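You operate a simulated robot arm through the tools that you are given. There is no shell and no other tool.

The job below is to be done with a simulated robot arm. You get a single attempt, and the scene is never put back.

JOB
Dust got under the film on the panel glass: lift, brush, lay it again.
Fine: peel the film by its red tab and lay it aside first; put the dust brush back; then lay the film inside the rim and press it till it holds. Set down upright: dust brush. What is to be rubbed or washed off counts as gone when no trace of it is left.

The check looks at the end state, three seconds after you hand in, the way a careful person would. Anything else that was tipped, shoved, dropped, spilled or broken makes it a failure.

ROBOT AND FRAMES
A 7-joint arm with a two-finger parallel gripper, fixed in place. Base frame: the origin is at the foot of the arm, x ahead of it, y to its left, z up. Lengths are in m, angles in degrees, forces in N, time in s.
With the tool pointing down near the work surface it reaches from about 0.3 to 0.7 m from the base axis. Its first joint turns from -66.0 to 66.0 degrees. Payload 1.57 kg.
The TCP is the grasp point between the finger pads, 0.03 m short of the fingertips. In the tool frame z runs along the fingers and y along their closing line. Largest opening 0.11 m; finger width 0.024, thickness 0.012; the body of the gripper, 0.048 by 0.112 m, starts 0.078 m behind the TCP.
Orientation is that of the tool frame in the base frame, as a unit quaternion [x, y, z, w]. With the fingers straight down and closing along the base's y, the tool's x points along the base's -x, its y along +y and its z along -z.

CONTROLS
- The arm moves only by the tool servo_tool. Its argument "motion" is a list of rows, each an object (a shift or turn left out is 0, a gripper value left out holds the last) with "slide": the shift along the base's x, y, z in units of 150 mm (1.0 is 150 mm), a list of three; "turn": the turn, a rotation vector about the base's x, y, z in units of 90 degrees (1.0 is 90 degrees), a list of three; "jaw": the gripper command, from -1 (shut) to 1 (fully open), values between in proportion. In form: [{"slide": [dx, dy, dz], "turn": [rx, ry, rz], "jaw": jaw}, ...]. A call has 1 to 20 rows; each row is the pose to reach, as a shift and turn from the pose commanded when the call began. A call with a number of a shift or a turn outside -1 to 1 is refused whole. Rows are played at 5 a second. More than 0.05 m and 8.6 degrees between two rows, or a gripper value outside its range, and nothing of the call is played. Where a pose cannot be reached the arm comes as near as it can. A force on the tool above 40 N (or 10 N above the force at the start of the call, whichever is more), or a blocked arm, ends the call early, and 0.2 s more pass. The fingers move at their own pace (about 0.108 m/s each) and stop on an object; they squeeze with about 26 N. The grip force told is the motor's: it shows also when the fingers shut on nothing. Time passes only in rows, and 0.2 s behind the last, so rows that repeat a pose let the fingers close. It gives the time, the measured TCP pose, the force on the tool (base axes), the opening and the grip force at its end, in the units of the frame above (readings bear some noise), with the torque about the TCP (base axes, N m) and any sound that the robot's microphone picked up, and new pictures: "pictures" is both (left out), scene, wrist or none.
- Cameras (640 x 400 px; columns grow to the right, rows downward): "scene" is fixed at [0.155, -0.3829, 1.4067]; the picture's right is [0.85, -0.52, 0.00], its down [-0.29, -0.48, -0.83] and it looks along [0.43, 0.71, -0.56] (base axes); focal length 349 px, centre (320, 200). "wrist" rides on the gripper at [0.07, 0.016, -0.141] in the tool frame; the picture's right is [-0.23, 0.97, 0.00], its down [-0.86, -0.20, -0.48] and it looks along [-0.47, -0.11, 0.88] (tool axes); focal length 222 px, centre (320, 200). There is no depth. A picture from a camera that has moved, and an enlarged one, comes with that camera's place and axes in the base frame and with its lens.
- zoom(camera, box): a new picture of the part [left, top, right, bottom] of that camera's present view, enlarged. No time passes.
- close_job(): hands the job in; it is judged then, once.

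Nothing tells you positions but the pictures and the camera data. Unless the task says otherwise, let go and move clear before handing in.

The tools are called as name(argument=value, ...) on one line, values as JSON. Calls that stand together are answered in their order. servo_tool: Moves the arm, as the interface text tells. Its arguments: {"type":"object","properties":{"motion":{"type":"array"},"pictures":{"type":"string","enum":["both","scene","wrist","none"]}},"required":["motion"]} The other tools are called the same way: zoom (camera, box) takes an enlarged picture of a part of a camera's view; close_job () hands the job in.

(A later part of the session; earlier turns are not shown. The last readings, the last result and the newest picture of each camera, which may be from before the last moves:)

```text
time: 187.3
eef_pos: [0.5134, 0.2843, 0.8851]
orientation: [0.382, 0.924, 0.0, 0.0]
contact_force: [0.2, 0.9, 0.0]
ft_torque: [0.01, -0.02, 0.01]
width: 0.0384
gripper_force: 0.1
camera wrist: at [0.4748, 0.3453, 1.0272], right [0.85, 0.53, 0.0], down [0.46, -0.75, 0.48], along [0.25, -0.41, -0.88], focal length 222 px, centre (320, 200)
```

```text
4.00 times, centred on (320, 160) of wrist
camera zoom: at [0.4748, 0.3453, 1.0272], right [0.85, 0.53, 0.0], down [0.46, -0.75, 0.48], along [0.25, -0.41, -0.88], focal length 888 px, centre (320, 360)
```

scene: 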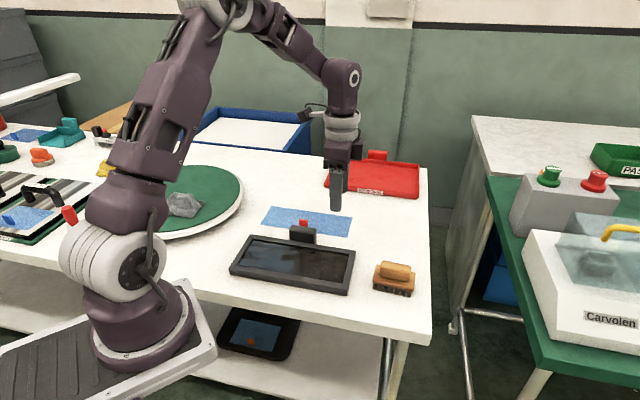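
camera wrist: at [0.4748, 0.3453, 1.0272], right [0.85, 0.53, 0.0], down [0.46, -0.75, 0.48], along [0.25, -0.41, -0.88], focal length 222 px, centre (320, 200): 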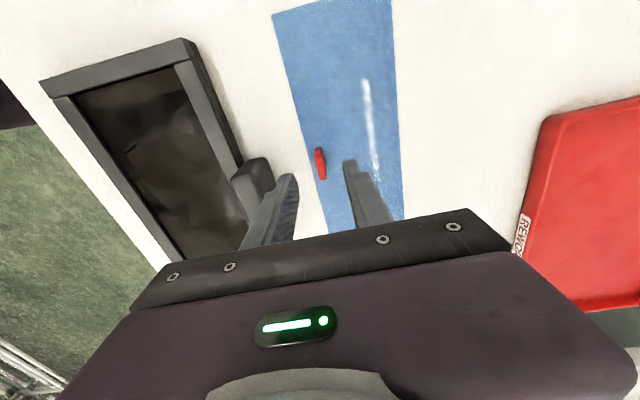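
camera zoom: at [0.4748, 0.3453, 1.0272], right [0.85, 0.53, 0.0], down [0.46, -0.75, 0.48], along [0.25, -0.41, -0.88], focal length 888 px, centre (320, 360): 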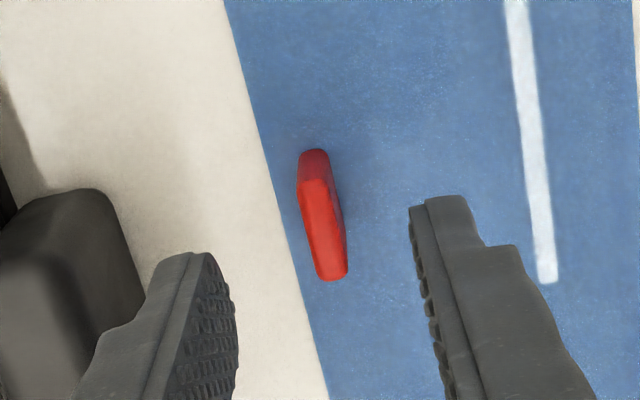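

servo_tool(motion=[{"slide": [0, 0, -0.1]}, {"slide": [0, 0, -0.18]}, {"slide": [0, 0, -0.228]}, {"slide": [0, 0, -0.228]}, {"slide": [0, 0, -0.228], "jaw": -0.8}, {"slide": [0, 0, -0.228], "jaw": -1}, {"slide": [0, 0, -0.228], "jaw": -1}, {"slide": [0, 0, -0.228], "jaw": -1}], pictures="none")

servo_tool(motion=[{"slide": [0, 0, 0.05]}, {"slide": [0, 0, 0.2]}, {"slide": [0, 0, 0.4]}, {"slide": [0, 0, 0.6]}, {"slide": [0, 0, 0.72]}, {"slide": [-0.15, -0.18, 0.72]}, {"slide": [-0.33, -0.4, 0.72]}, {"slide": [-0.5, -0.61, 0.72]}, {"slide": [-0.65, -0.79, 0.72]}, {"slide": [-0.74, -0.9, 0.6]}, {"slide": [-0.763, -0.93, 0.45]}, {"slide": [-0.763, -0.93, 0.3]}, {"slide": [-0.763, -0.93, 0.2]}, {"slide": [-0.763, -0.93, 0.2]}])

zoom(camera="wrist", box=[250, 60, 330, 110])

zoom(camera="wrist", box=[370, 60, 450, 110])

zoom(camera="scene", box=[220, 210, 380, 310])

```text
time: 189.1
eef_pos: [0.5124, 0.2854, 0.8518]
orientation: [0.383, 0.924, 0.0, 0.0]
contact_force: [-0.1, -0.3, -0.1]
ft_torque: [-0.01, -0.03, 0.01]
width: 0.0057
gripper_force: 25.5
```

```text
time: 192.1
eef_pos: [0.3966, 0.1451, 0.8807]
orientation: [0.383, 0.924, 0.001, 0.001]
contact_force: [0.3, 0.0, -0.1]
ft_torque: [0.0, 0.02, 0.0]
width: 0.006
gripper_force: 25.7
camera wrist: at [0.3597, 0.2058, 1.0227], right [0.85, 0.53, 0.0], down [0.46, -0.75, 0.48], along [0.25, -0.41, -0.88], focal length 222 px, centre (320, 200)
```

scene: 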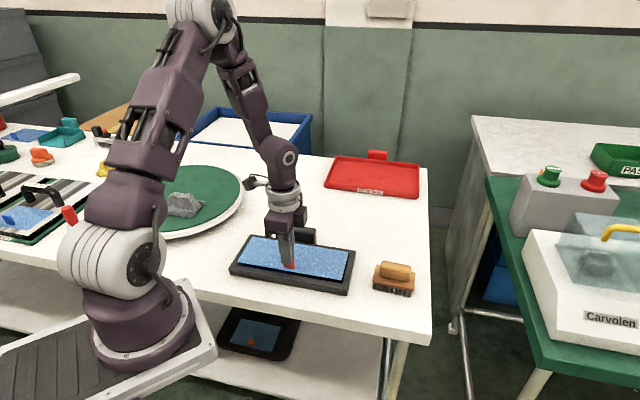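
wrist: 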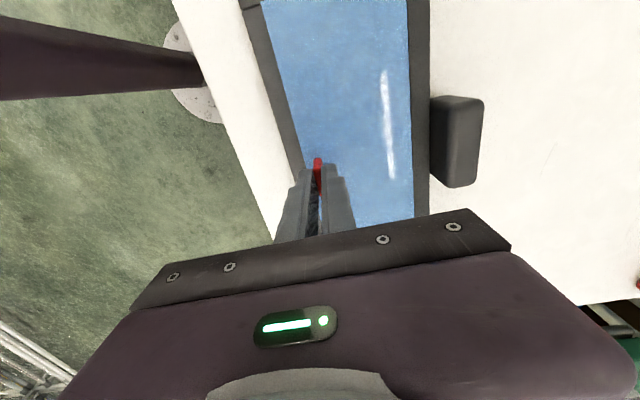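

```text
8.00 times, centred on (290, 85) of wrist
camera zoom: at [0.3597, 0.2058, 1.0227], right [0.85, 0.53, 0.0], down [0.46, -0.75, 0.48], along [0.25, -0.41, -0.88], focal length 1777 px, centre (560, 1120)
```

zoom: 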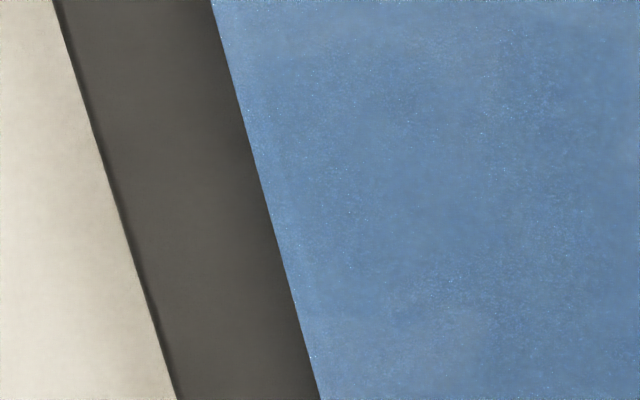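

```text
8.00 times, centred on (410, 85) of wrist
camera zoom: at [0.3597, 0.2058, 1.0227], right [0.85, 0.53, 0.0], down [0.46, -0.75, 0.48], along [0.25, -0.41, -0.88], focal length 1777 px, centre (-400, 1120)
```

zoom: 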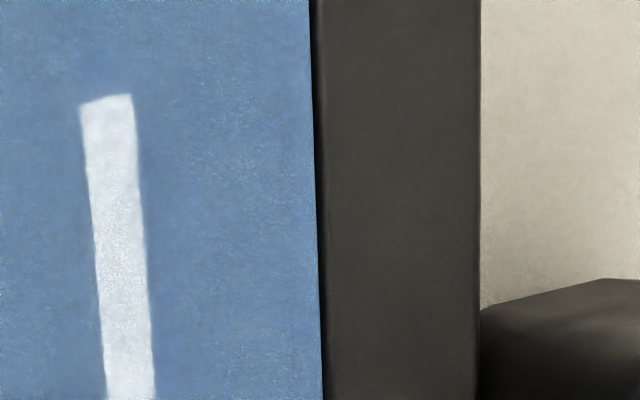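

```text
4.00 times, centred on (300, 260) of scene
camera zoom: at [0.155, -0.3829, 1.4067], right [0.85, -0.52, 0.0], down [-0.29, -0.48, -0.83], along [0.43, 0.71, -0.56], focal length 1397 px, centre (400, -40)
```

zoom: 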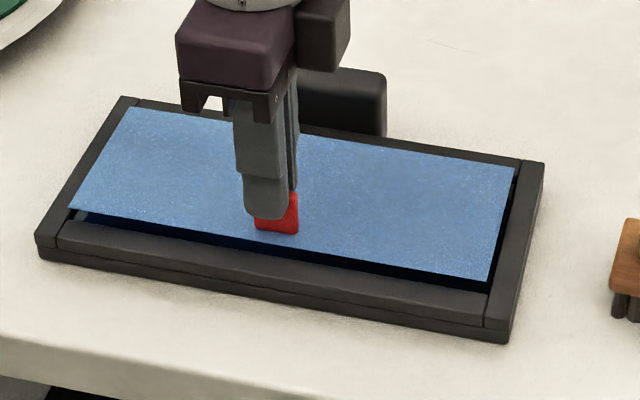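

The film hovers about 12 mm up and sits a bit toward the near rim. I'll shift it 1 mm toward the far side while lowering to about 2 mm above the glass.

servo_tool(motion=[{"slide": [0.0047, 0.0047, -0.02]}, {"slide": [0.0047, 0.0047, -0.045]}, {"slide": [0.0047, 0.0047, -0.065]}, {"slide": [0.0047, 0.0047, -0.07]}, {"slide": [0.0047, 0.0047, -0.07]}], pictures="none")

zoom(camera="wrist", box=[250, 60, 330, 110])

zoom(camera="wrist", box=[370, 60, 450, 110])

zoom(camera="scene", box=[260, 240, 340, 290])

zoom(camera="scene", box=[310, 240, 370, 290])

zoom(camera="scene", box=[225, 230, 285, 280])

```text
time: 193.3
eef_pos: [0.3972, 0.1475, 0.8703]
orientation: [0.383, 0.924, 0.0, 0.0]
contact_force: [0.1, 0.2, 0.3]
ft_torque: [-0.01, 0.02, -0.01]
width: 0.006
gripper_force: 25.8
```

```text
8.00 times, centred on (290, 85) of wrist
camera zoom: at [0.3609, 0.2069, 1.0125], right [0.85, 0.53, 0.0], down [0.46, -0.75, 0.48], along [0.25, -0.41, -0.88], focal length 1777 px, centre (560, 1120)
```

zoom: 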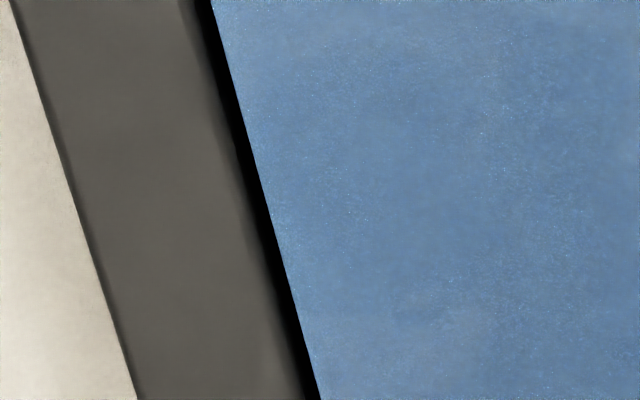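

```text
8.00 times, centred on (410, 85) of wrist
camera zoom: at [0.3609, 0.2069, 1.0125], right [0.85, 0.53, 0.0], down [0.46, -0.75, 0.48], along [0.25, -0.41, -0.88], focal length 1777 px, centre (-400, 1120)
```

zoom: 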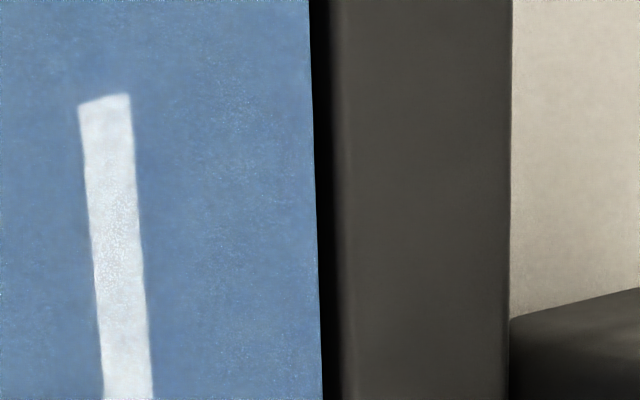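

```text
8.00 times, centred on (300, 265) of scene
camera zoom: at [0.155, -0.3829, 1.4067], right [0.85, -0.52, 0.0], down [-0.29, -0.48, -0.83], along [0.43, 0.71, -0.56], focal length 2795 px, centre (480, -320)
```

zoom: 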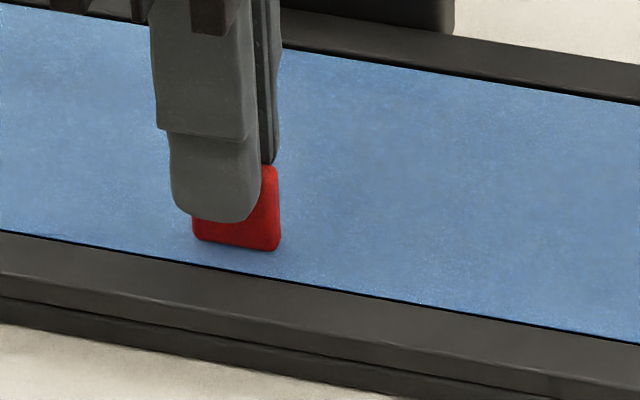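

```text
8.00 times, centred on (340, 265) of scene
camera zoom: at [0.155, -0.3829, 1.4067], right [0.85, -0.52, 0.0], down [-0.29, -0.48, -0.83], along [0.43, 0.71, -0.56], focal length 2795 px, centre (160, -320)
```

zoom: 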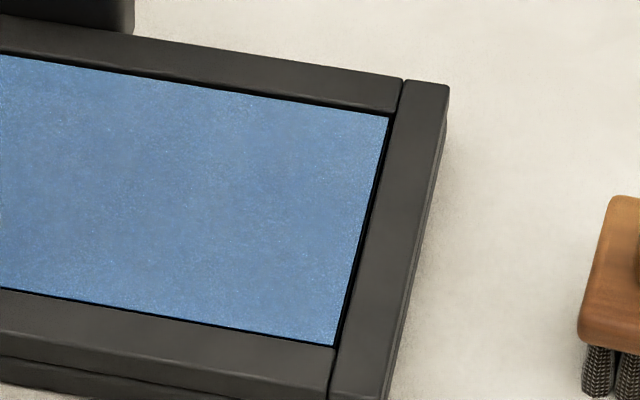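

```text
8.00 times, centred on (255, 255) of scene
camera zoom: at [0.155, -0.3829, 1.4067], right [0.85, -0.52, 0.0], down [-0.29, -0.48, -0.83], along [0.43, 0.71, -0.56], focal length 2795 px, centre (840, -240)
```

zoom: 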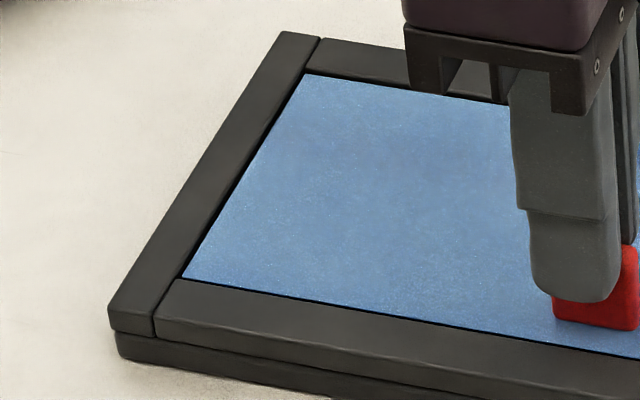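

The film is nearly centred. I'll apply a last small nudge, lower it to contact and press lightly through the tab.

servo_tool(motion=[{"slide": [0.001, 0.0037, 0]}, {"slide": [0.001, 0.0037, -0.005]}, {"slide": [0.001, 0.0037, -0.01]}, {"slide": [0.001, 0.0037, -0.013]}, {"slide": [0.001, 0.0037, -0.013]}], pictures="none")

servo_tool(motion=[{"slide": [0, 0, -0.002]}, {"slide": [0, 0, -0.004]}, {"slide": [0, 0, -0.005]}, {"slide": [0, 0, -0.005]}, {"slide": [0, 0, -0.005]}], pictures="none")

```text
time: 194.5
eef_pos: [0.399, 0.1462, 0.8684]
orientation: [0.382, 0.924, 0.0, 0.0]
contact_force: [-0.8, -6.0, 13.4]
ft_torque: [-0.19, 0.0, 0.01]
width: 0.0061
gripper_force: 25.8
heard: snap
```

```text
time: 195.7
eef_pos: [0.3985, 0.1468, 0.868]
orientation: [0.383, 0.924, 0.001, 0.001]
contact_force: [-0.2, -9.8, 29.0]
ft_torque: [-0.28, -0.03, 0.04]
width: 0.0056
gripper_force: 25.7
```

A snap at 13 N, and now sideways force shows the film resisting: it appears to have caught. I'll relax the load gently, without jerking the tab.

servo_tool(motion=[{"slide": [0, 0, 0.002]}, {"slide": [0, 0, 0.004]}, {"slide": [0, 0, 0.005]}, {"slide": [0, 0, 0.005]}], pictures="none")

```text
time: 196.7
eef_pos: [0.398, 0.1467, 0.8681]
orientation: [0.383, 0.924, 0.001, 0.0]
contact_force: [-0.2, -0.1, -0.1]
ft_torque: [0.02, -0.02, -0.01]
width: 0.006
gripper_force: 25.6
heard: snap
```

A second snap as the load came off, so the gripped tab probably pulled it loose again. But it does catch now. I'll release the tab first, then press the film with closed fingertips so nothing can pull it back.

servo_tool(motion=[{"slide": [0, 0, -0.001]}, {"slide": [0, 0, -0.001], "jaw": -0.8}, {"slide": [0, 0, -0.001], "jaw": -0.6}, {"slide": [0, 0, -0.001], "jaw": -0.45}, {"slide": [0, 0, -0.001], "jaw": -0.45}, {"slide": [0, 0, 0.06]}, {"slide": [0, 0, 0.2]}, {"slide": [0, 0, 0.35]}, {"slide": [0, 0, 0.35]}])

zoom(camera="scene", box=[260, 240, 340, 290])

zoom(camera="scene", box=[220, 210, 380, 310])

zoom(camera="wrist", box=[230, 0, 430, 125])

```text
time: 198.7
eef_pos: [0.3975, 0.1472, 0.9208]
orientation: [0.382, 0.924, 0.001, 0.001]
contact_force: [-0.1, -0.2, 0.3]
ft_torque: [0.0, 0.04, 0.0]
width: 0.0302
gripper_force: 0.0
camera wrist: at [0.3609, 0.2072, 1.0633], right [0.85, 0.53, 0.0], down [0.46, -0.75, 0.48], along [0.25, -0.41, -0.88], focal length 222 px, centre (320, 200)
```

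scene: 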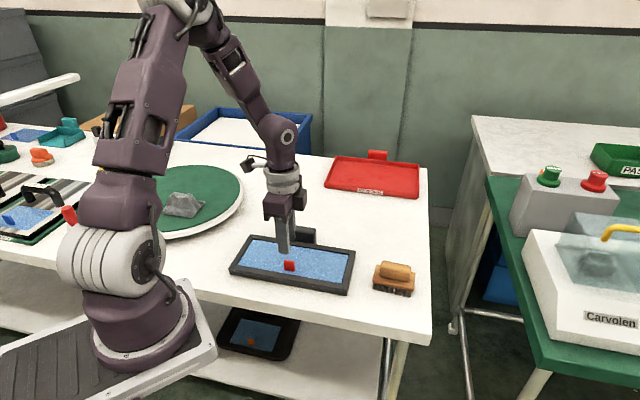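
wrist: 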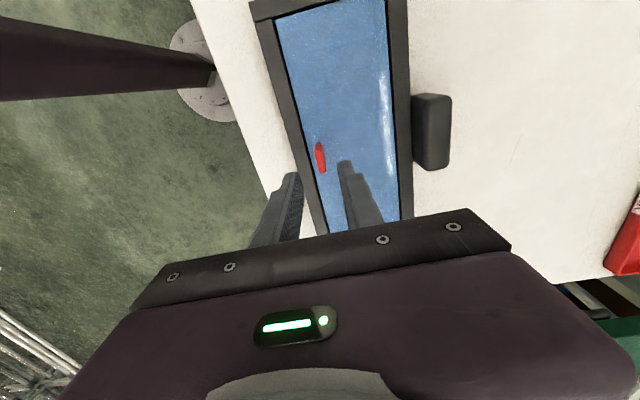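

```text
8.00 times, centred on (300, 265) of scene
camera zoom: at [0.1549, -0.3829, 1.4067], right [0.85, -0.52, 0.0], down [-0.29, -0.48, -0.83], along [0.43, 0.71, -0.56], focal length 2795 px, centre (480, -320)
```

zoom: 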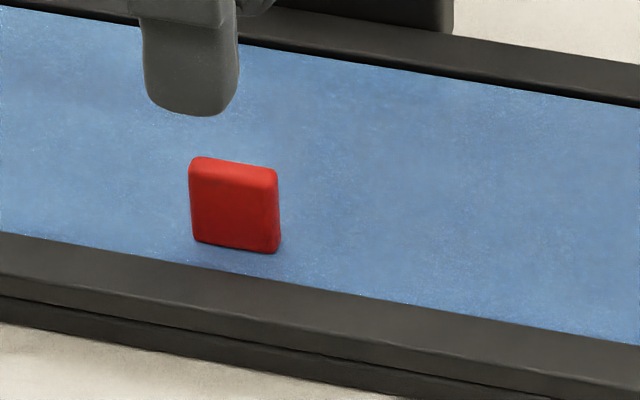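

```text
4.00 times, centred on (300, 260) of scene
camera zoom: at [0.1549, -0.3829, 1.4067], right [0.85, -0.52, 0.0], down [-0.29, -0.48, -0.83], along [0.43, 0.71, -0.56], focal length 1397 px, centre (400, -40)
```

zoom: 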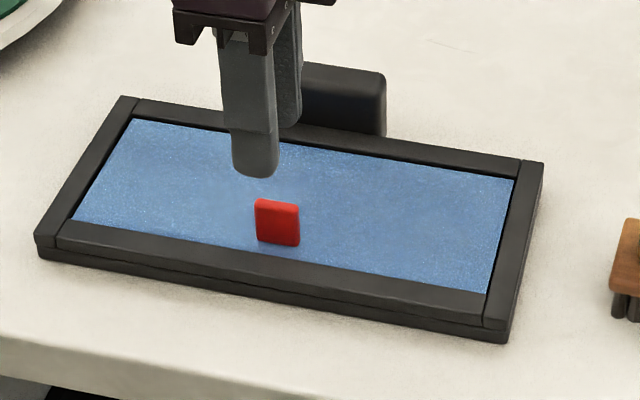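

```text
3.20 times, centred on (330, 62) of wrist
camera zoom: at [0.3609, 0.2072, 1.0633], right [0.85, 0.53, 0.0], down [0.46, -0.75, 0.48], along [0.25, -0.41, -0.88], focal length 711 px, centre (288, 640)
```

zoom: 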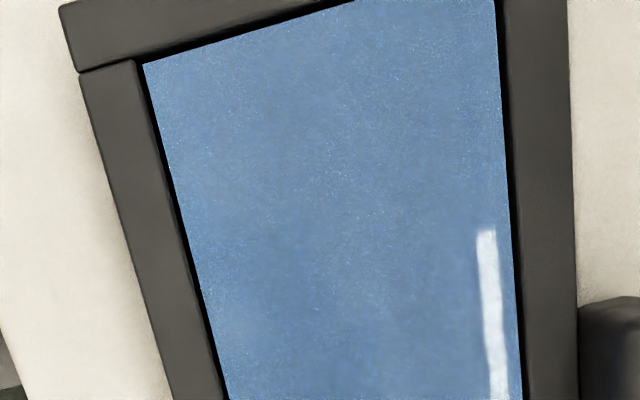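

The film lies exactly where it began, with even gaps. I'll press the centre with closed fingertips and listen for the snap.

servo_tool(motion=[{"slide": [0.09, 0.08, 0], "jaw": -1}, {"slide": [0.177, 0.163, 0]}, {"slide": [0.177, 0.163, -0.15]}, {"slide": [0.177, 0.163, -0.3]}, {"slide": [0.177, 0.163, -0.4]}, {"slide": [0.177, 0.163, -0.44]}, {"slide": [0.177, 0.163, -0.455]}, {"slide": [0.177, 0.163, -0.46]}, {"slide": [0.177, 0.163, -0.46]}], pictures="none")

```text
time: 200.7
eef_pos: [0.4243, 0.1709, 0.8517]
orientation: [0.383, 0.924, 0.0, 0.0]
contact_force: [0.4, 0.5, 0.0]
ft_torque: [-0.01, -0.01, 0.0]
width: 0.0001
gripper_force: 21.4
```

servo_tool(motion=[{"slide": [0, 0, -0.003]}, {"slide": [0, 0, -0.006]}, {"slide": [0, 0, -0.008]}, {"slide": [0, 0, -0.008]}], pictures="none")

```text
time: 201.7
eef_pos: [0.4239, 0.1713, 0.8517]
orientation: [0.383, 0.924, 0.001, 0.0]
contact_force: [0.3, 0.5, 0.6]
ft_torque: [0.01, 0.02, 0.0]
width: 0.0
gripper_force: 21.3
```

servo_tool(motion=[{"slide": [0, 0, -0.003]}, {"slide": [0, 0, -0.005]}, {"slide": [0, 0, -0.006]}, {"slide": [0, 0, -0.006]}], pictures="none")

```text
time: 202.7
eef_pos: [0.4239, 0.1718, 0.8501]
orientation: [0.382, 0.924, 0.001, 0.0]
contact_force: [0.0, 0.2, 14.6]
ft_torque: [0.0, 0.03, 0.0]
width: 0.0001
gripper_force: 21.4
```

servo_tool(motion=[{"slide": [0, 0, -0.001]}, {"slide": [0, 0, -0.002]}, {"slide": [0, 0, -0.003]}, {"slide": [0, 0, -0.003]}, {"slide": [0, 0, -0.003]}, {"slide": [0, 0, -0.003]}], pictures="none")

```text
time: 204.1
eef_pos: [0.4234, 0.1717, 0.8504]
orientation: [0.382, 0.924, 0.001, 0.001]
contact_force: [0.4, 0.4, 27.9]
ft_torque: [0.04, 0.0, -0.02]
width: 0.0
gripper_force: 21.5
```

No snap at 28 N, so either it is already holding or it needs something else. I'll lift off and test with a very gentle sideways touch on the tab's end.

servo_tool(motion=[{"slide": [0, 0, 0.02]}, {"slide": [0, 0, 0.15]}, {"slide": [0, 0, 0.33]}, {"slide": [-0.02, -0.15, 0.33]}, {"slide": [-0.041, -0.297, 0.33]}, {"slide": [-0.041, -0.297, 0.25]}, {"slide": [-0.041, -0.297, 0.18]}, {"slide": [-0.041, -0.297, 0.14]}, {"slide": [-0.041, -0.297, 0.14]}])

zoom(camera="scene", box=[260, 240, 340, 290])

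zoom(camera="wrist", box=[240, 90, 400, 190])

```text
time: 206.1
eef_pos: [0.4179, 0.1266, 0.871]
orientation: [0.382, 0.924, 0.0, 0.0]
contact_force: [0.5, 0.2, -0.4]
ft_torque: [0.0, 0.01, -0.02]
width: 0.0001
gripper_force: 21.2
camera wrist: at [0.3811, 0.1876, 1.0122], right [0.85, 0.53, 0.0], down [0.46, -0.75, 0.48], along [0.25, -0.41, -0.88], focal length 222 px, centre (320, 200)
```

scene: 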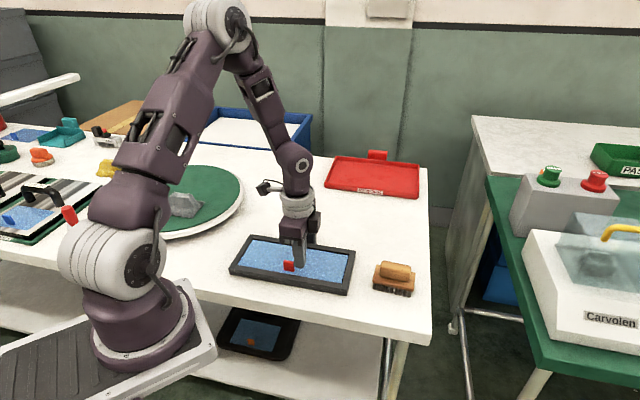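
wrist: 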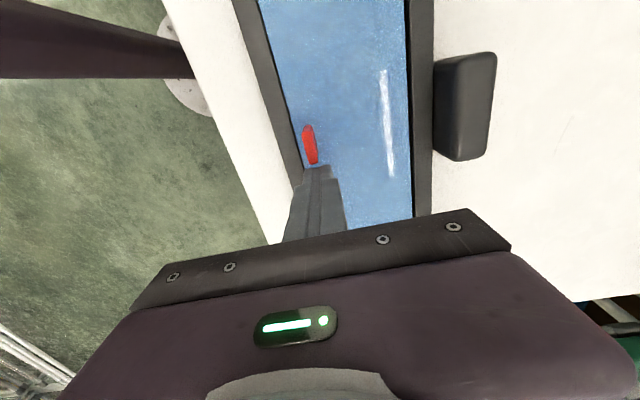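

```text
8.00 times, centred on (300, 265) of scene
camera zoom: at [0.155, -0.3829, 1.4067], right [0.85, -0.52, 0.0], down [-0.29, -0.48, -0.83], along [0.43, 0.71, -0.56], focal length 2795 px, centre (480, -320)
```

zoom: 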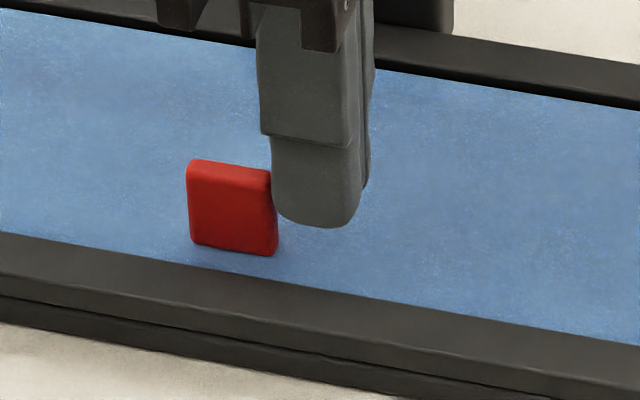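

```text
4.00 times, centred on (320, 140) of wrist
camera zoom: at [0.3811, 0.1876, 1.0122], right [0.85, 0.53, 0.0], down [0.46, -0.75, 0.48], along [0.25, -0.41, -0.88], focal length 888 px, centre (320, 440)
```

zoom: 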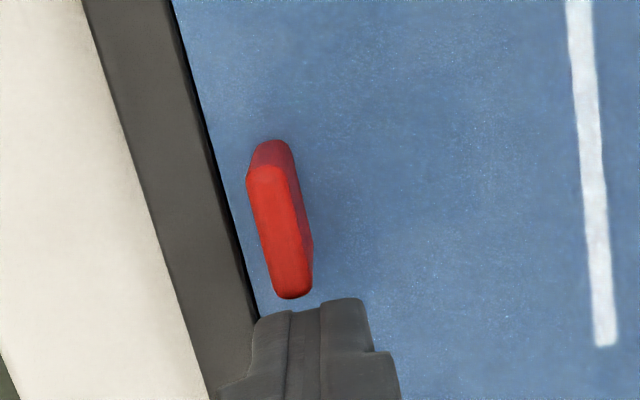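

The film moved about 1 mm during that press, so it isn't held. Pressing bare drags it off centre, and it snapped only when centred and held by the tab. I'll repeat that, but open the jaw at the snap instead of lifting.

servo_tool(motion=[{"slide": [0, 0, 0.15]}, {"slide": [0, 0, 0.3], "jaw": -0.3}, {"slide": [-0.065, 0.067, 0.3]}, {"slide": [-0.131, 0.134, 0.3]}, {"slide": [-0.131, 0.134, 0.15]}, {"slide": [-0.131, 0.134, 0.0]}, {"slide": [-0.131, 0.134, -0.015]}, {"slide": [-0.131, 0.134, -0.015]}], pictures="wrist")

zoom(camera="wrist", box=[280, 140, 360, 190])

zoom(camera="scene", box=[260, 240, 340, 290])

```text
time: 207.9
eef_pos: [0.3981, 0.1472, 0.869]
orientation: [0.383, 0.924, 0.0, 0.001]
contact_force: [0.0, -0.1, -0.1]
ft_torque: [-0.03, 0.0, 0.01]
width: 0.0387
gripper_force: 0.0
camera wrist: at [0.3614, 0.2073, 1.0105], right [0.85, 0.53, 0.0], down [0.46, -0.75, 0.48], along [0.25, -0.41, -0.88], focal length 222 px, centre (320, 200)
```

wrist: 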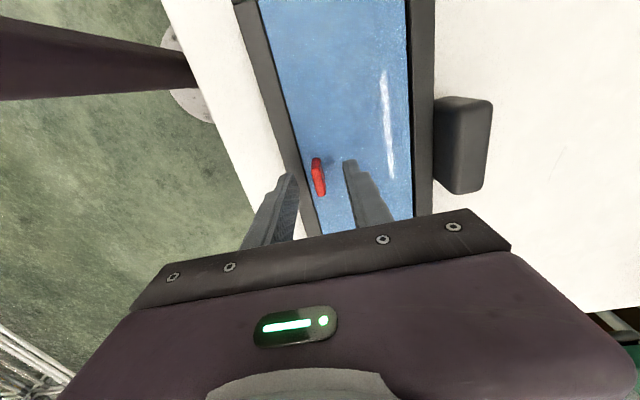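

```text
8.00 times, centred on (320, 165) of wrist
camera zoom: at [0.3614, 0.2073, 1.0105], right [0.85, 0.53, 0.0], down [0.46, -0.75, 0.48], along [0.25, -0.41, -0.88], focal length 1777 px, centre (320, 480)
```

zoom: 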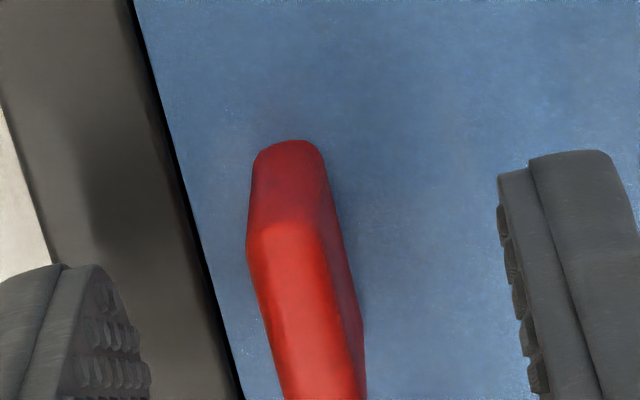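

```text
8.00 times, centred on (300, 265) of scene
camera zoom: at [0.155, -0.3829, 1.4067], right [0.85, -0.52, 0.0], down [-0.29, -0.48, -0.83], along [0.43, 0.71, -0.56], focal length 2795 px, centre (480, -320)
```

zoom: 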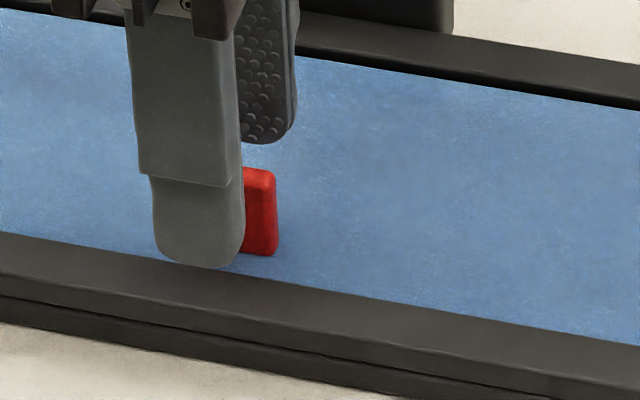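

servo_tool(motion=[{"slide": [-0.0063, -0.0063, 0]}, {"slide": [-0.0063, -0.0063, -0.006]}, {"slide": [-0.0063, -0.0063, -0.006]}], pictures="none")

zoom(camera="wrist", box=[280, 140, 360, 190])

```text
time: 208.7
eef_pos: [0.3965, 0.146, 0.8666]
orientation: [0.382, 0.924, 0.001, 0.0]
contact_force: [0.3, -0.8, -0.1]
ft_torque: [0.0, 0.02, 0.04]
width: 0.0383
gripper_force: 0.1
```

```text
8.00 times, centred on (320, 165) of wrist
camera zoom: at [0.3607, 0.2064, 1.0095], right [0.85, 0.53, 0.0], down [0.46, -0.75, 0.48], along [0.25, -0.41, -0.88], focal length 1777 px, centre (320, 480)
```

zoom: 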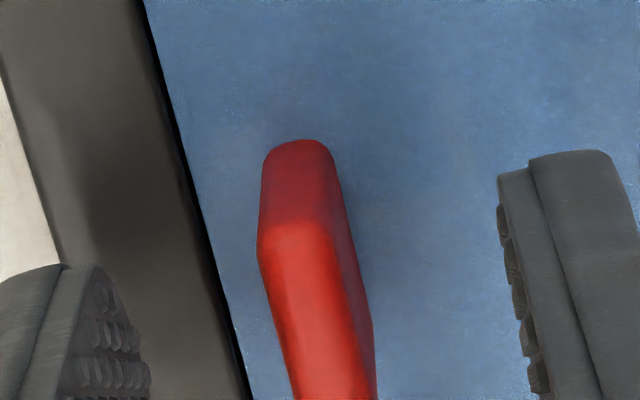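

servo_tool(motion=[{"jaw": -0.8}, {"jaw": -1}, {"jaw": -1}, {"jaw": -1}, {"slide": [0, 0, 0.006]}, {"slide": [0.002, -0.002, 0.006]}, {"slide": [0.002, -0.002, 0.006]}], pictures="none")

zoom(camera="wrist", box=[250, 60, 330, 110])

zoom(camera="wrist", box=[370, 60, 450, 110])

zoom(camera="scene", box=[260, 240, 340, 290])

zoom(camera="scene", box=[310, 240, 370, 290])

zoom(camera="scene", box=[225, 230, 285, 280])

```text
time: 210.3
eef_pos: [0.397, 0.1455, 0.8684]
orientation: [0.383, 0.924, 0.001, 0.001]
contact_force: [0.0, 0.5, 0.2]
ft_torque: [0.04, 0.04, 0.02]
width: 0.0061
gripper_force: 25.6
```

```text
8.00 times, centred on (290, 85) of wrist
camera zoom: at [0.3608, 0.2061, 1.0105], right [0.85, 0.53, 0.0], down [0.46, -0.75, 0.48], along [0.25, -0.41, -0.88], focal length 1777 px, centre (560, 1120)
```

zoom: 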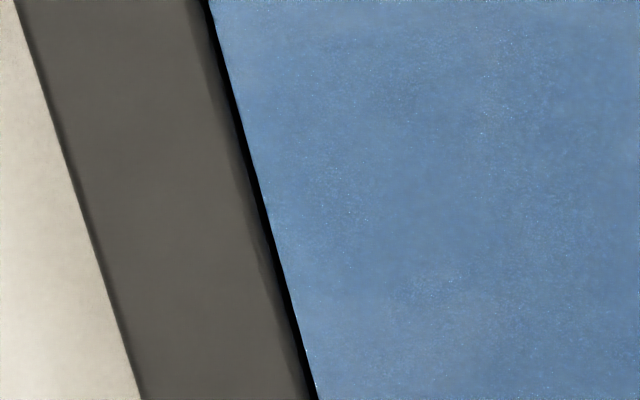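

```text
8.00 times, centred on (410, 85) of wrist
camera zoom: at [0.3608, 0.2061, 1.0105], right [0.85, 0.53, 0.0], down [0.46, -0.75, 0.48], along [0.25, -0.41, -0.88], focal length 1777 px, centre (-400, 1120)
```

zoom: 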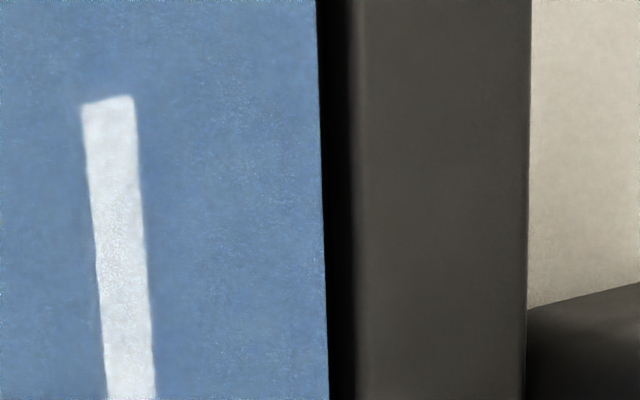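

```text
8.00 times, centred on (300, 265) of scene
camera zoom: at [0.155, -0.3829, 1.4067], right [0.85, -0.52, 0.0], down [-0.29, -0.48, -0.83], along [0.43, 0.71, -0.56], focal length 2795 px, centre (480, -320)
```

zoom: 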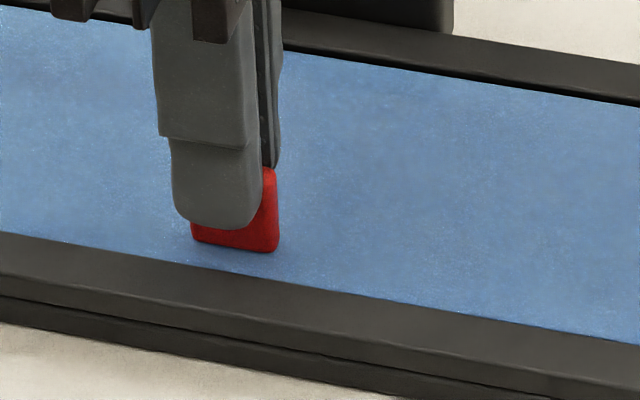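

```text
8.00 times, centred on (340, 265) of scene
camera zoom: at [0.155, -0.3829, 1.4067], right [0.85, -0.52, 0.0], down [-0.29, -0.48, -0.83], along [0.43, 0.71, -0.56], focal length 2795 px, centre (160, -320)
```

zoom: 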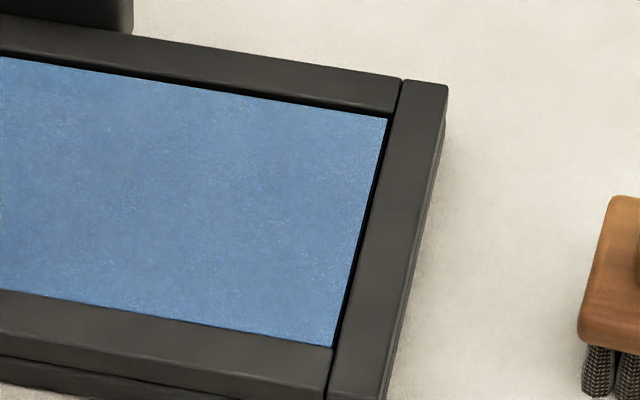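

```text
8.00 times, centred on (255, 255) of scene
camera zoom: at [0.155, -0.3829, 1.4067], right [0.85, -0.52, 0.0], down [-0.29, -0.48, -0.83], along [0.43, 0.71, -0.56], focal length 2795 px, centre (840, -240)
```

zoom: 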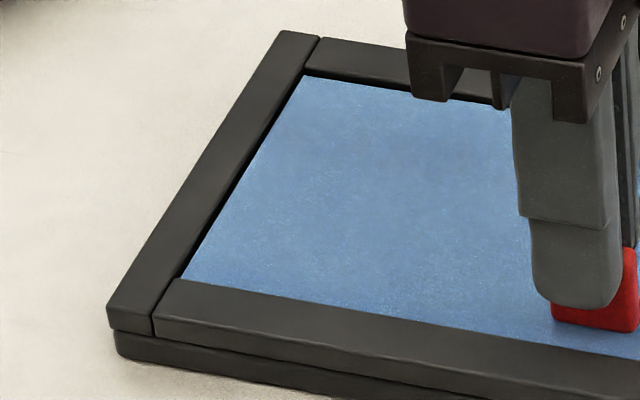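

The film still needs to go about 0.8 mm toward the far side and 0.4 mm right to match where it snapped. I'll adjust and then lower slowly.

servo_tool(motion=[{"slide": [0.003, 0.001, 0.003]}, {"slide": [0.0057, 0.0019, 0.003]}, {"slide": [0.0057, 0.0019, 0.003]}], pictures="none")

zoom(camera="wrist", box=[250, 60, 330, 110])

zoom(camera="wrist", box=[370, 60, 450, 110])

servo_tool(motion=[{"slide": [0, 0, -0.003]}, {"slide": [0, 0, -0.006]}, {"slide": [0, 0, -0.008]}, {"slide": [0, 0, -0.008]}], pictures="none")

```text
time: 211.1
eef_pos: [0.3994, 0.1457, 0.8684]
orientation: [0.382, 0.924, 0.001, 0.0]
contact_force: [-0.7, 0.0, -0.1]
ft_torque: [0.0, 0.0, 0.02]
width: 0.0059
gripper_force: 26.1
```

```text
8.00 times, centred on (290, 85) of wrist
camera zoom: at [0.3618, 0.2065, 1.0108], right [0.85, 0.53, 0.0], down [0.46, -0.75, 0.48], along [0.25, -0.41, -0.88], focal length 1777 px, centre (560, 1120)
```

zoom: 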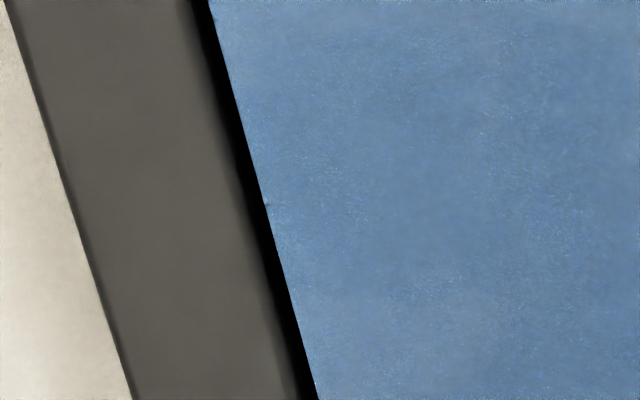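

```text
8.00 times, centred on (410, 85) of wrist
camera zoom: at [0.3618, 0.2065, 1.0108], right [0.85, 0.53, 0.0], down [0.46, -0.75, 0.48], along [0.25, -0.41, -0.88], focal length 1777 px, centre (-400, 1120)
```

zoom: 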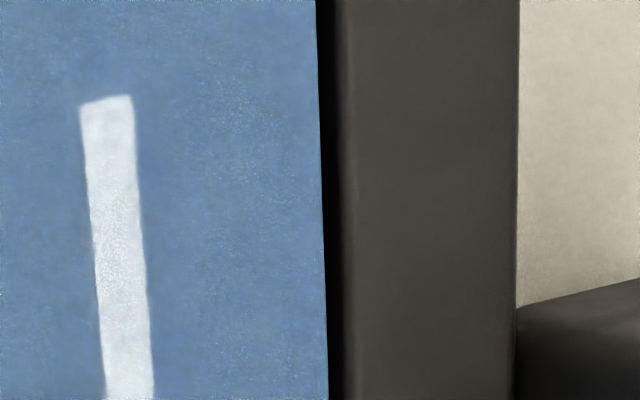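

```text
time: 212.1
eef_pos: [0.3987, 0.1465, 0.8665]
orientation: [0.383, 0.924, 0.0, 0.0]
contact_force: [0.5, 0.0, 0.2]
ft_torque: [-0.02, -0.02, 0.0]
width: 0.0062
gripper_force: 25.9
```

servo_tool(motion=[{"slide": [0, 0, -0.002]}, {"slide": [0, 0, -0.004]}, {"slide": [0, 0, -0.004]}], pictures="none")

servo_tool(motion=[{"slide": [0, 0, -0.002]}, {"slide": [0, 0, -0.004]}, {"slide": [0, 0, -0.004]}], pictures="none")

```text
time: 212.9
eef_pos: [0.3989, 0.1445, 0.8663]
orientation: [0.383, 0.924, 0.001, 0.0]
contact_force: [-0.3, 1.5, 5.1]
ft_torque: [0.02, 0.04, -0.06]
width: 0.0059
gripper_force: 25.8
```

```text
time: 213.7
eef_pos: [0.3989, 0.1463, 0.866]
orientation: [0.383, 0.924, 0.001, 0.001]
contact_force: [0.0, 0.5, 22.5]
ft_torque: [0.04, 0.02, 0.02]
width: 0.006
gripper_force: 25.5
```

No snap this time at 22 N. The seat seems to need a close match, so I'll ease to a light press and creep the film in small steps, starting toward -y as the earlier sideways force suggested.

servo_tool(motion=[{"slide": [0, 0, 0.001]}, {"slide": [0, 0, 0.002]}, {"slide": [0, -0.001, 0.002]}, {"slide": [0, -0.002, 0.002]}, {"slide": [0, -0.002, 0.002]}], pictures="none")

servo_tool(motion=[{"slide": [0, -0.001, 0]}, {"slide": [0, -0.002, 0]}, {"slide": [0, -0.002, 0]}], pictures="none")

```text
time: 214.9
eef_pos: [0.3985, 0.1464, 0.8666]
orientation: [0.382, 0.924, 0.0, 0.0]
contact_force: [0.6, 0.0, 5.7]
ft_torque: [0.02, -0.02, 0.01]
width: 0.006
gripper_force: 26.1
```

```text
time: 215.7
eef_pos: [0.3992, 0.1448, 0.8669]
orientation: [0.383, 0.924, 0.001, 0.001]
contact_force: [-0.3, 0.3, 4.3]
ft_torque: [0.05, 0.04, 0.03]
width: 0.0063
gripper_force: 25.5
```

servo_tool(motion=[{"slide": [0, 0, -0.0015]}, {"slide": [0, 0, -0.003]}, {"slide": [0, 0, -0.003]}], pictures="none")

zoom(camera="scene", box=[260, 240, 340, 290])

zoom(camera="scene", box=[220, 210, 380, 310])

```text
time: 216.5
eef_pos: [0.3983, 0.1446, 0.8652]
orientation: [0.382, 0.924, 0.001, -0.001]
contact_force: [-0.7, 0.4, 13.0]
ft_torque: [0.01, 0.03, 0.02]
width: 0.0059
gripper_force: 26.3
```

```text
8.00 times, centred on (300, 265) of scene
camera zoom: at [0.1548, -0.383, 1.4067], right [0.85, -0.52, 0.0], down [-0.29, -0.48, -0.83], along [0.43, 0.71, -0.56], focal length 2795 px, centre (480, -320)
```

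zoom: 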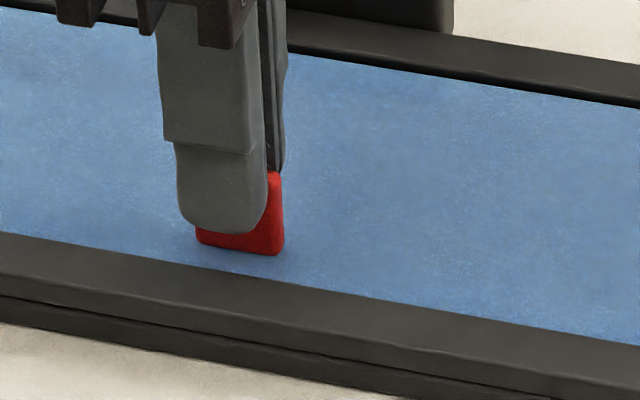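

```text
4.00 times, centred on (300, 260) of scene
camera zoom: at [0.1548, -0.383, 1.4067], right [0.85, -0.52, 0.0], down [-0.29, -0.48, -0.83], along [0.43, 0.71, -0.56], focal length 1397 px, centre (400, -40)
```

zoom: 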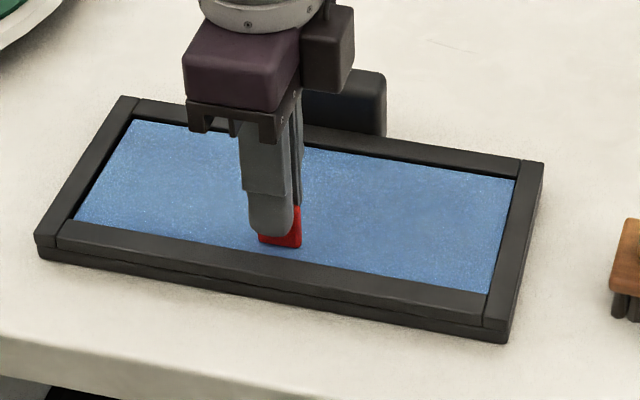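

The picture shows the film is now about 1.7 mm too far right, because small moves stick and then jump. I'll lift slightly, move it back under camera guidance and then press.

servo_tool(motion=[{"slide": [0, 0, 0.004]}, {"slide": [0, 0, 0.006]}, {"slide": [-0.0035, 0.0047, 0.006]}, {"slide": [-0.0069, 0.0094, 0.006]}, {"slide": [-0.0069, 0.0094, 0.006]}, {"slide": [-0.0069, 0.0094, 0.006]}], pictures="none")

zoom(camera="scene", box=[260, 240, 340, 290])

zoom(camera="scene", box=[225, 230, 285, 280])

zoom(camera="scene", box=[310, 240, 370, 290])

```text
time: 217.9
eef_pos: [0.3988, 0.1468, 0.8677]
orientation: [0.383, 0.924, 0.0, 0.001]
contact_force: [-0.1, -0.3, -0.7]
ft_torque: [-0.01, 0.0, 0.0]
width: 0.0061
gripper_force: 25.6
```

```text
8.00 times, centred on (300, 265) of scene
camera zoom: at [0.155, -0.3829, 1.4067], right [0.85, -0.52, 0.0], down [-0.29, -0.48, -0.83], along [0.43, 0.71, -0.56], focal length 2795 px, centre (480, -320)
```

zoom: 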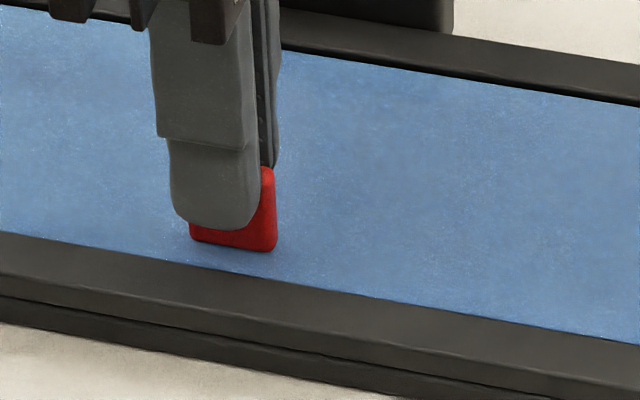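

```text
8.00 times, centred on (255, 255) of scene
camera zoom: at [0.155, -0.3829, 1.4067], right [0.85, -0.52, 0.0], down [-0.29, -0.48, -0.83], along [0.43, 0.71, -0.56], focal length 2795 px, centre (840, -240)
```

zoom: 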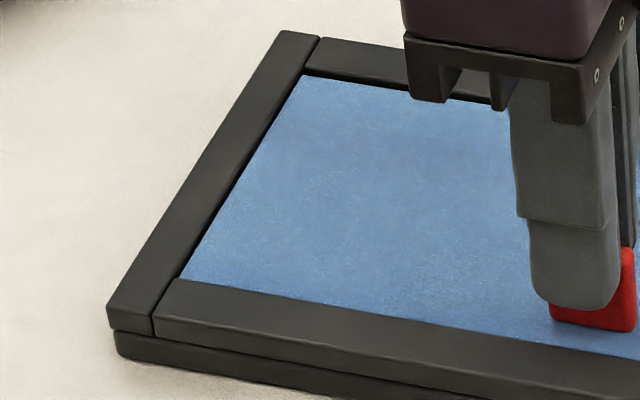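

```text
8.00 times, centred on (340, 265) of scene
camera zoom: at [0.155, -0.3829, 1.4067], right [0.85, -0.52, 0.0], down [-0.29, -0.48, -0.83], along [0.43, 0.71, -0.56], focal length 2795 px, centre (160, -320)
```

zoom: 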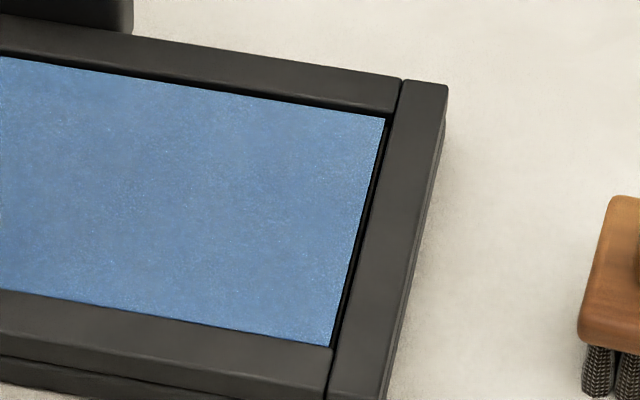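

servo_tool(motion=[{"slide": [0.003, -0.001, 0]}, {"slide": [0.0061, -0.0023, 0]}, {"slide": [0.0061, -0.0023, 0]}, {"slide": [0.0061, -0.0023, 0]}], pictures="none")

zoom(camera="scene", box=[260, 240, 340, 290])

zoom(camera="scene", box=[310, 240, 370, 290])

zoom(camera="wrist", box=[250, 60, 330, 110])

zoom(camera="wrist", box=[370, 60, 450, 110])

```text
time: 218.9
eef_pos: [0.3987, 0.1479, 0.8668]
orientation: [0.382, 0.924, 0.0, 0.0]
contact_force: [-0.1, -0.5, 0.6]
ft_torque: [0.01, -0.02, -0.03]
width: 0.0058
gripper_force: 25.7
```

```text
8.00 times, centred on (300, 265) of scene
camera zoom: at [0.155, -0.3829, 1.4067], right [0.85, -0.52, 0.0], down [-0.29, -0.48, -0.83], along [0.43, 0.71, -0.56], focal length 2795 px, centre (480, -320)
```

zoom: 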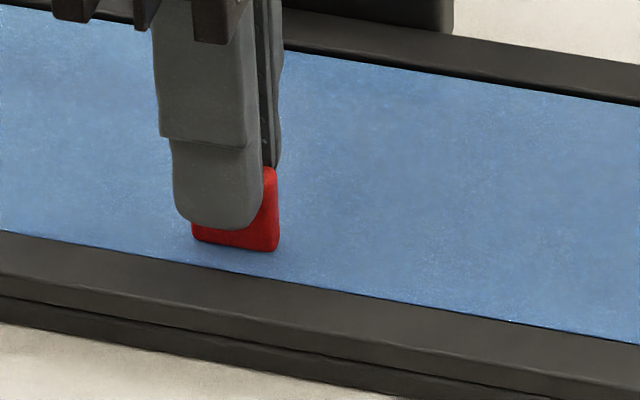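

```text
8.00 times, centred on (340, 265) of scene
camera zoom: at [0.155, -0.3829, 1.4067], right [0.85, -0.52, 0.0], down [-0.29, -0.48, -0.83], along [0.43, 0.71, -0.56], focal length 2795 px, centre (160, -320)
```

zoom: 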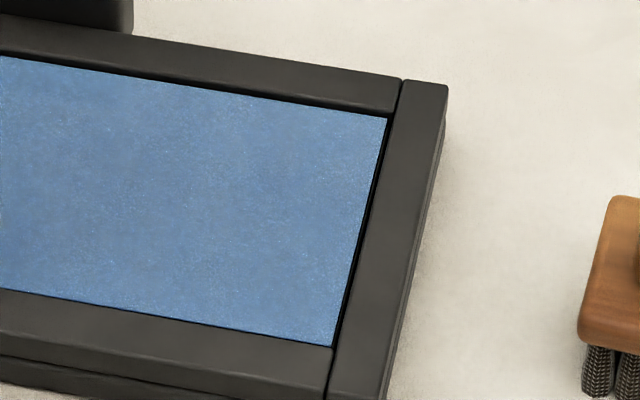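

```text
8.00 times, centred on (290, 85) of wrist
camera zoom: at [0.3614, 0.207, 1.0093], right [0.85, 0.53, 0.0], down [0.46, -0.75, 0.48], along [0.25, -0.41, -0.88], focal length 1777 px, centre (560, 1120)
```

zoom: 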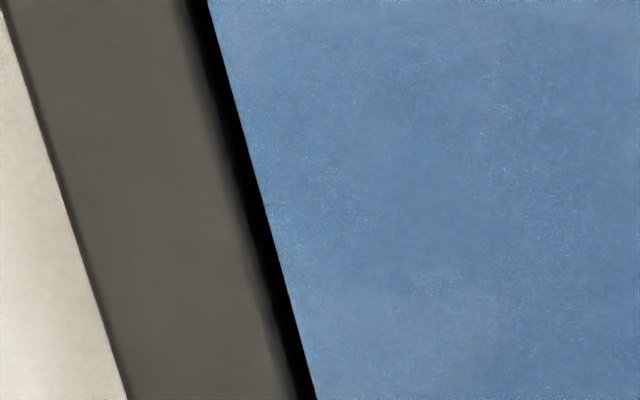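

```text
8.00 times, centred on (410, 85) of wrist
camera zoom: at [0.3614, 0.207, 1.0093], right [0.85, 0.53, 0.0], down [0.46, -0.75, 0.48], along [0.25, -0.41, -0.88], focal length 1777 px, centre (-400, 1120)
```

zoom: 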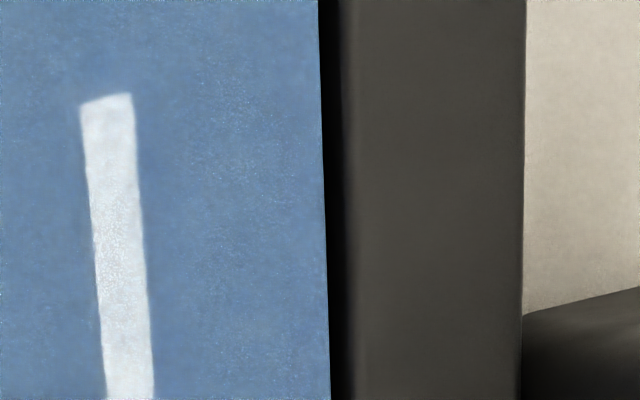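

The film matches its original place closely again. Now I'll lower straight down and press lightly.

servo_tool(motion=[{"slide": [0, 0, -0.003]}, {"slide": [0, 0, -0.005]}, {"slide": [0, 0, -0.006]}, {"slide": [0, 0, -0.006]}], pictures="none")

servo_tool(motion=[{"slide": [0, 0, -0.002]}, {"slide": [0, 0, -0.003]}, {"slide": [0, 0, -0.003]}], pictures="none")

zoom(camera="scene", box=[260, 240, 340, 290])

```text
time: 219.9
eef_pos: [0.3987, 0.1454, 0.866]
orientation: [0.383, 0.924, 0.002, 0.0]
contact_force: [-1.4, -1.2, 10.7]
ft_torque: [0.0, 0.04, 0.01]
width: 0.0061
gripper_force: 26.1
```

```text
time: 220.7
eef_pos: [0.4002, 0.1473, 0.8654]
orientation: [0.383, 0.924, 0.0, 0.0]
contact_force: [-0.6, -0.1, 22.3]
ft_torque: [0.03, 0.01, -0.02]
width: 0.0061
gripper_force: 25.8
```

```text
8.00 times, centred on (300, 265) of scene
camera zoom: at [0.1547, -0.383, 1.4067], right [0.85, -0.52, 0.0], down [-0.29, -0.48, -0.83], along [0.43, 0.71, -0.56], focal length 2795 px, centre (480, -320)
```

zoom: 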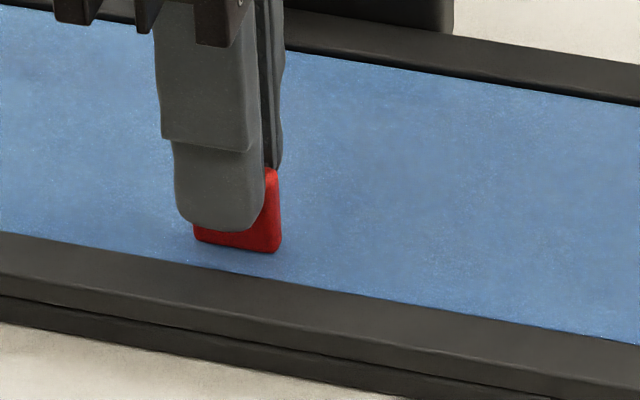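

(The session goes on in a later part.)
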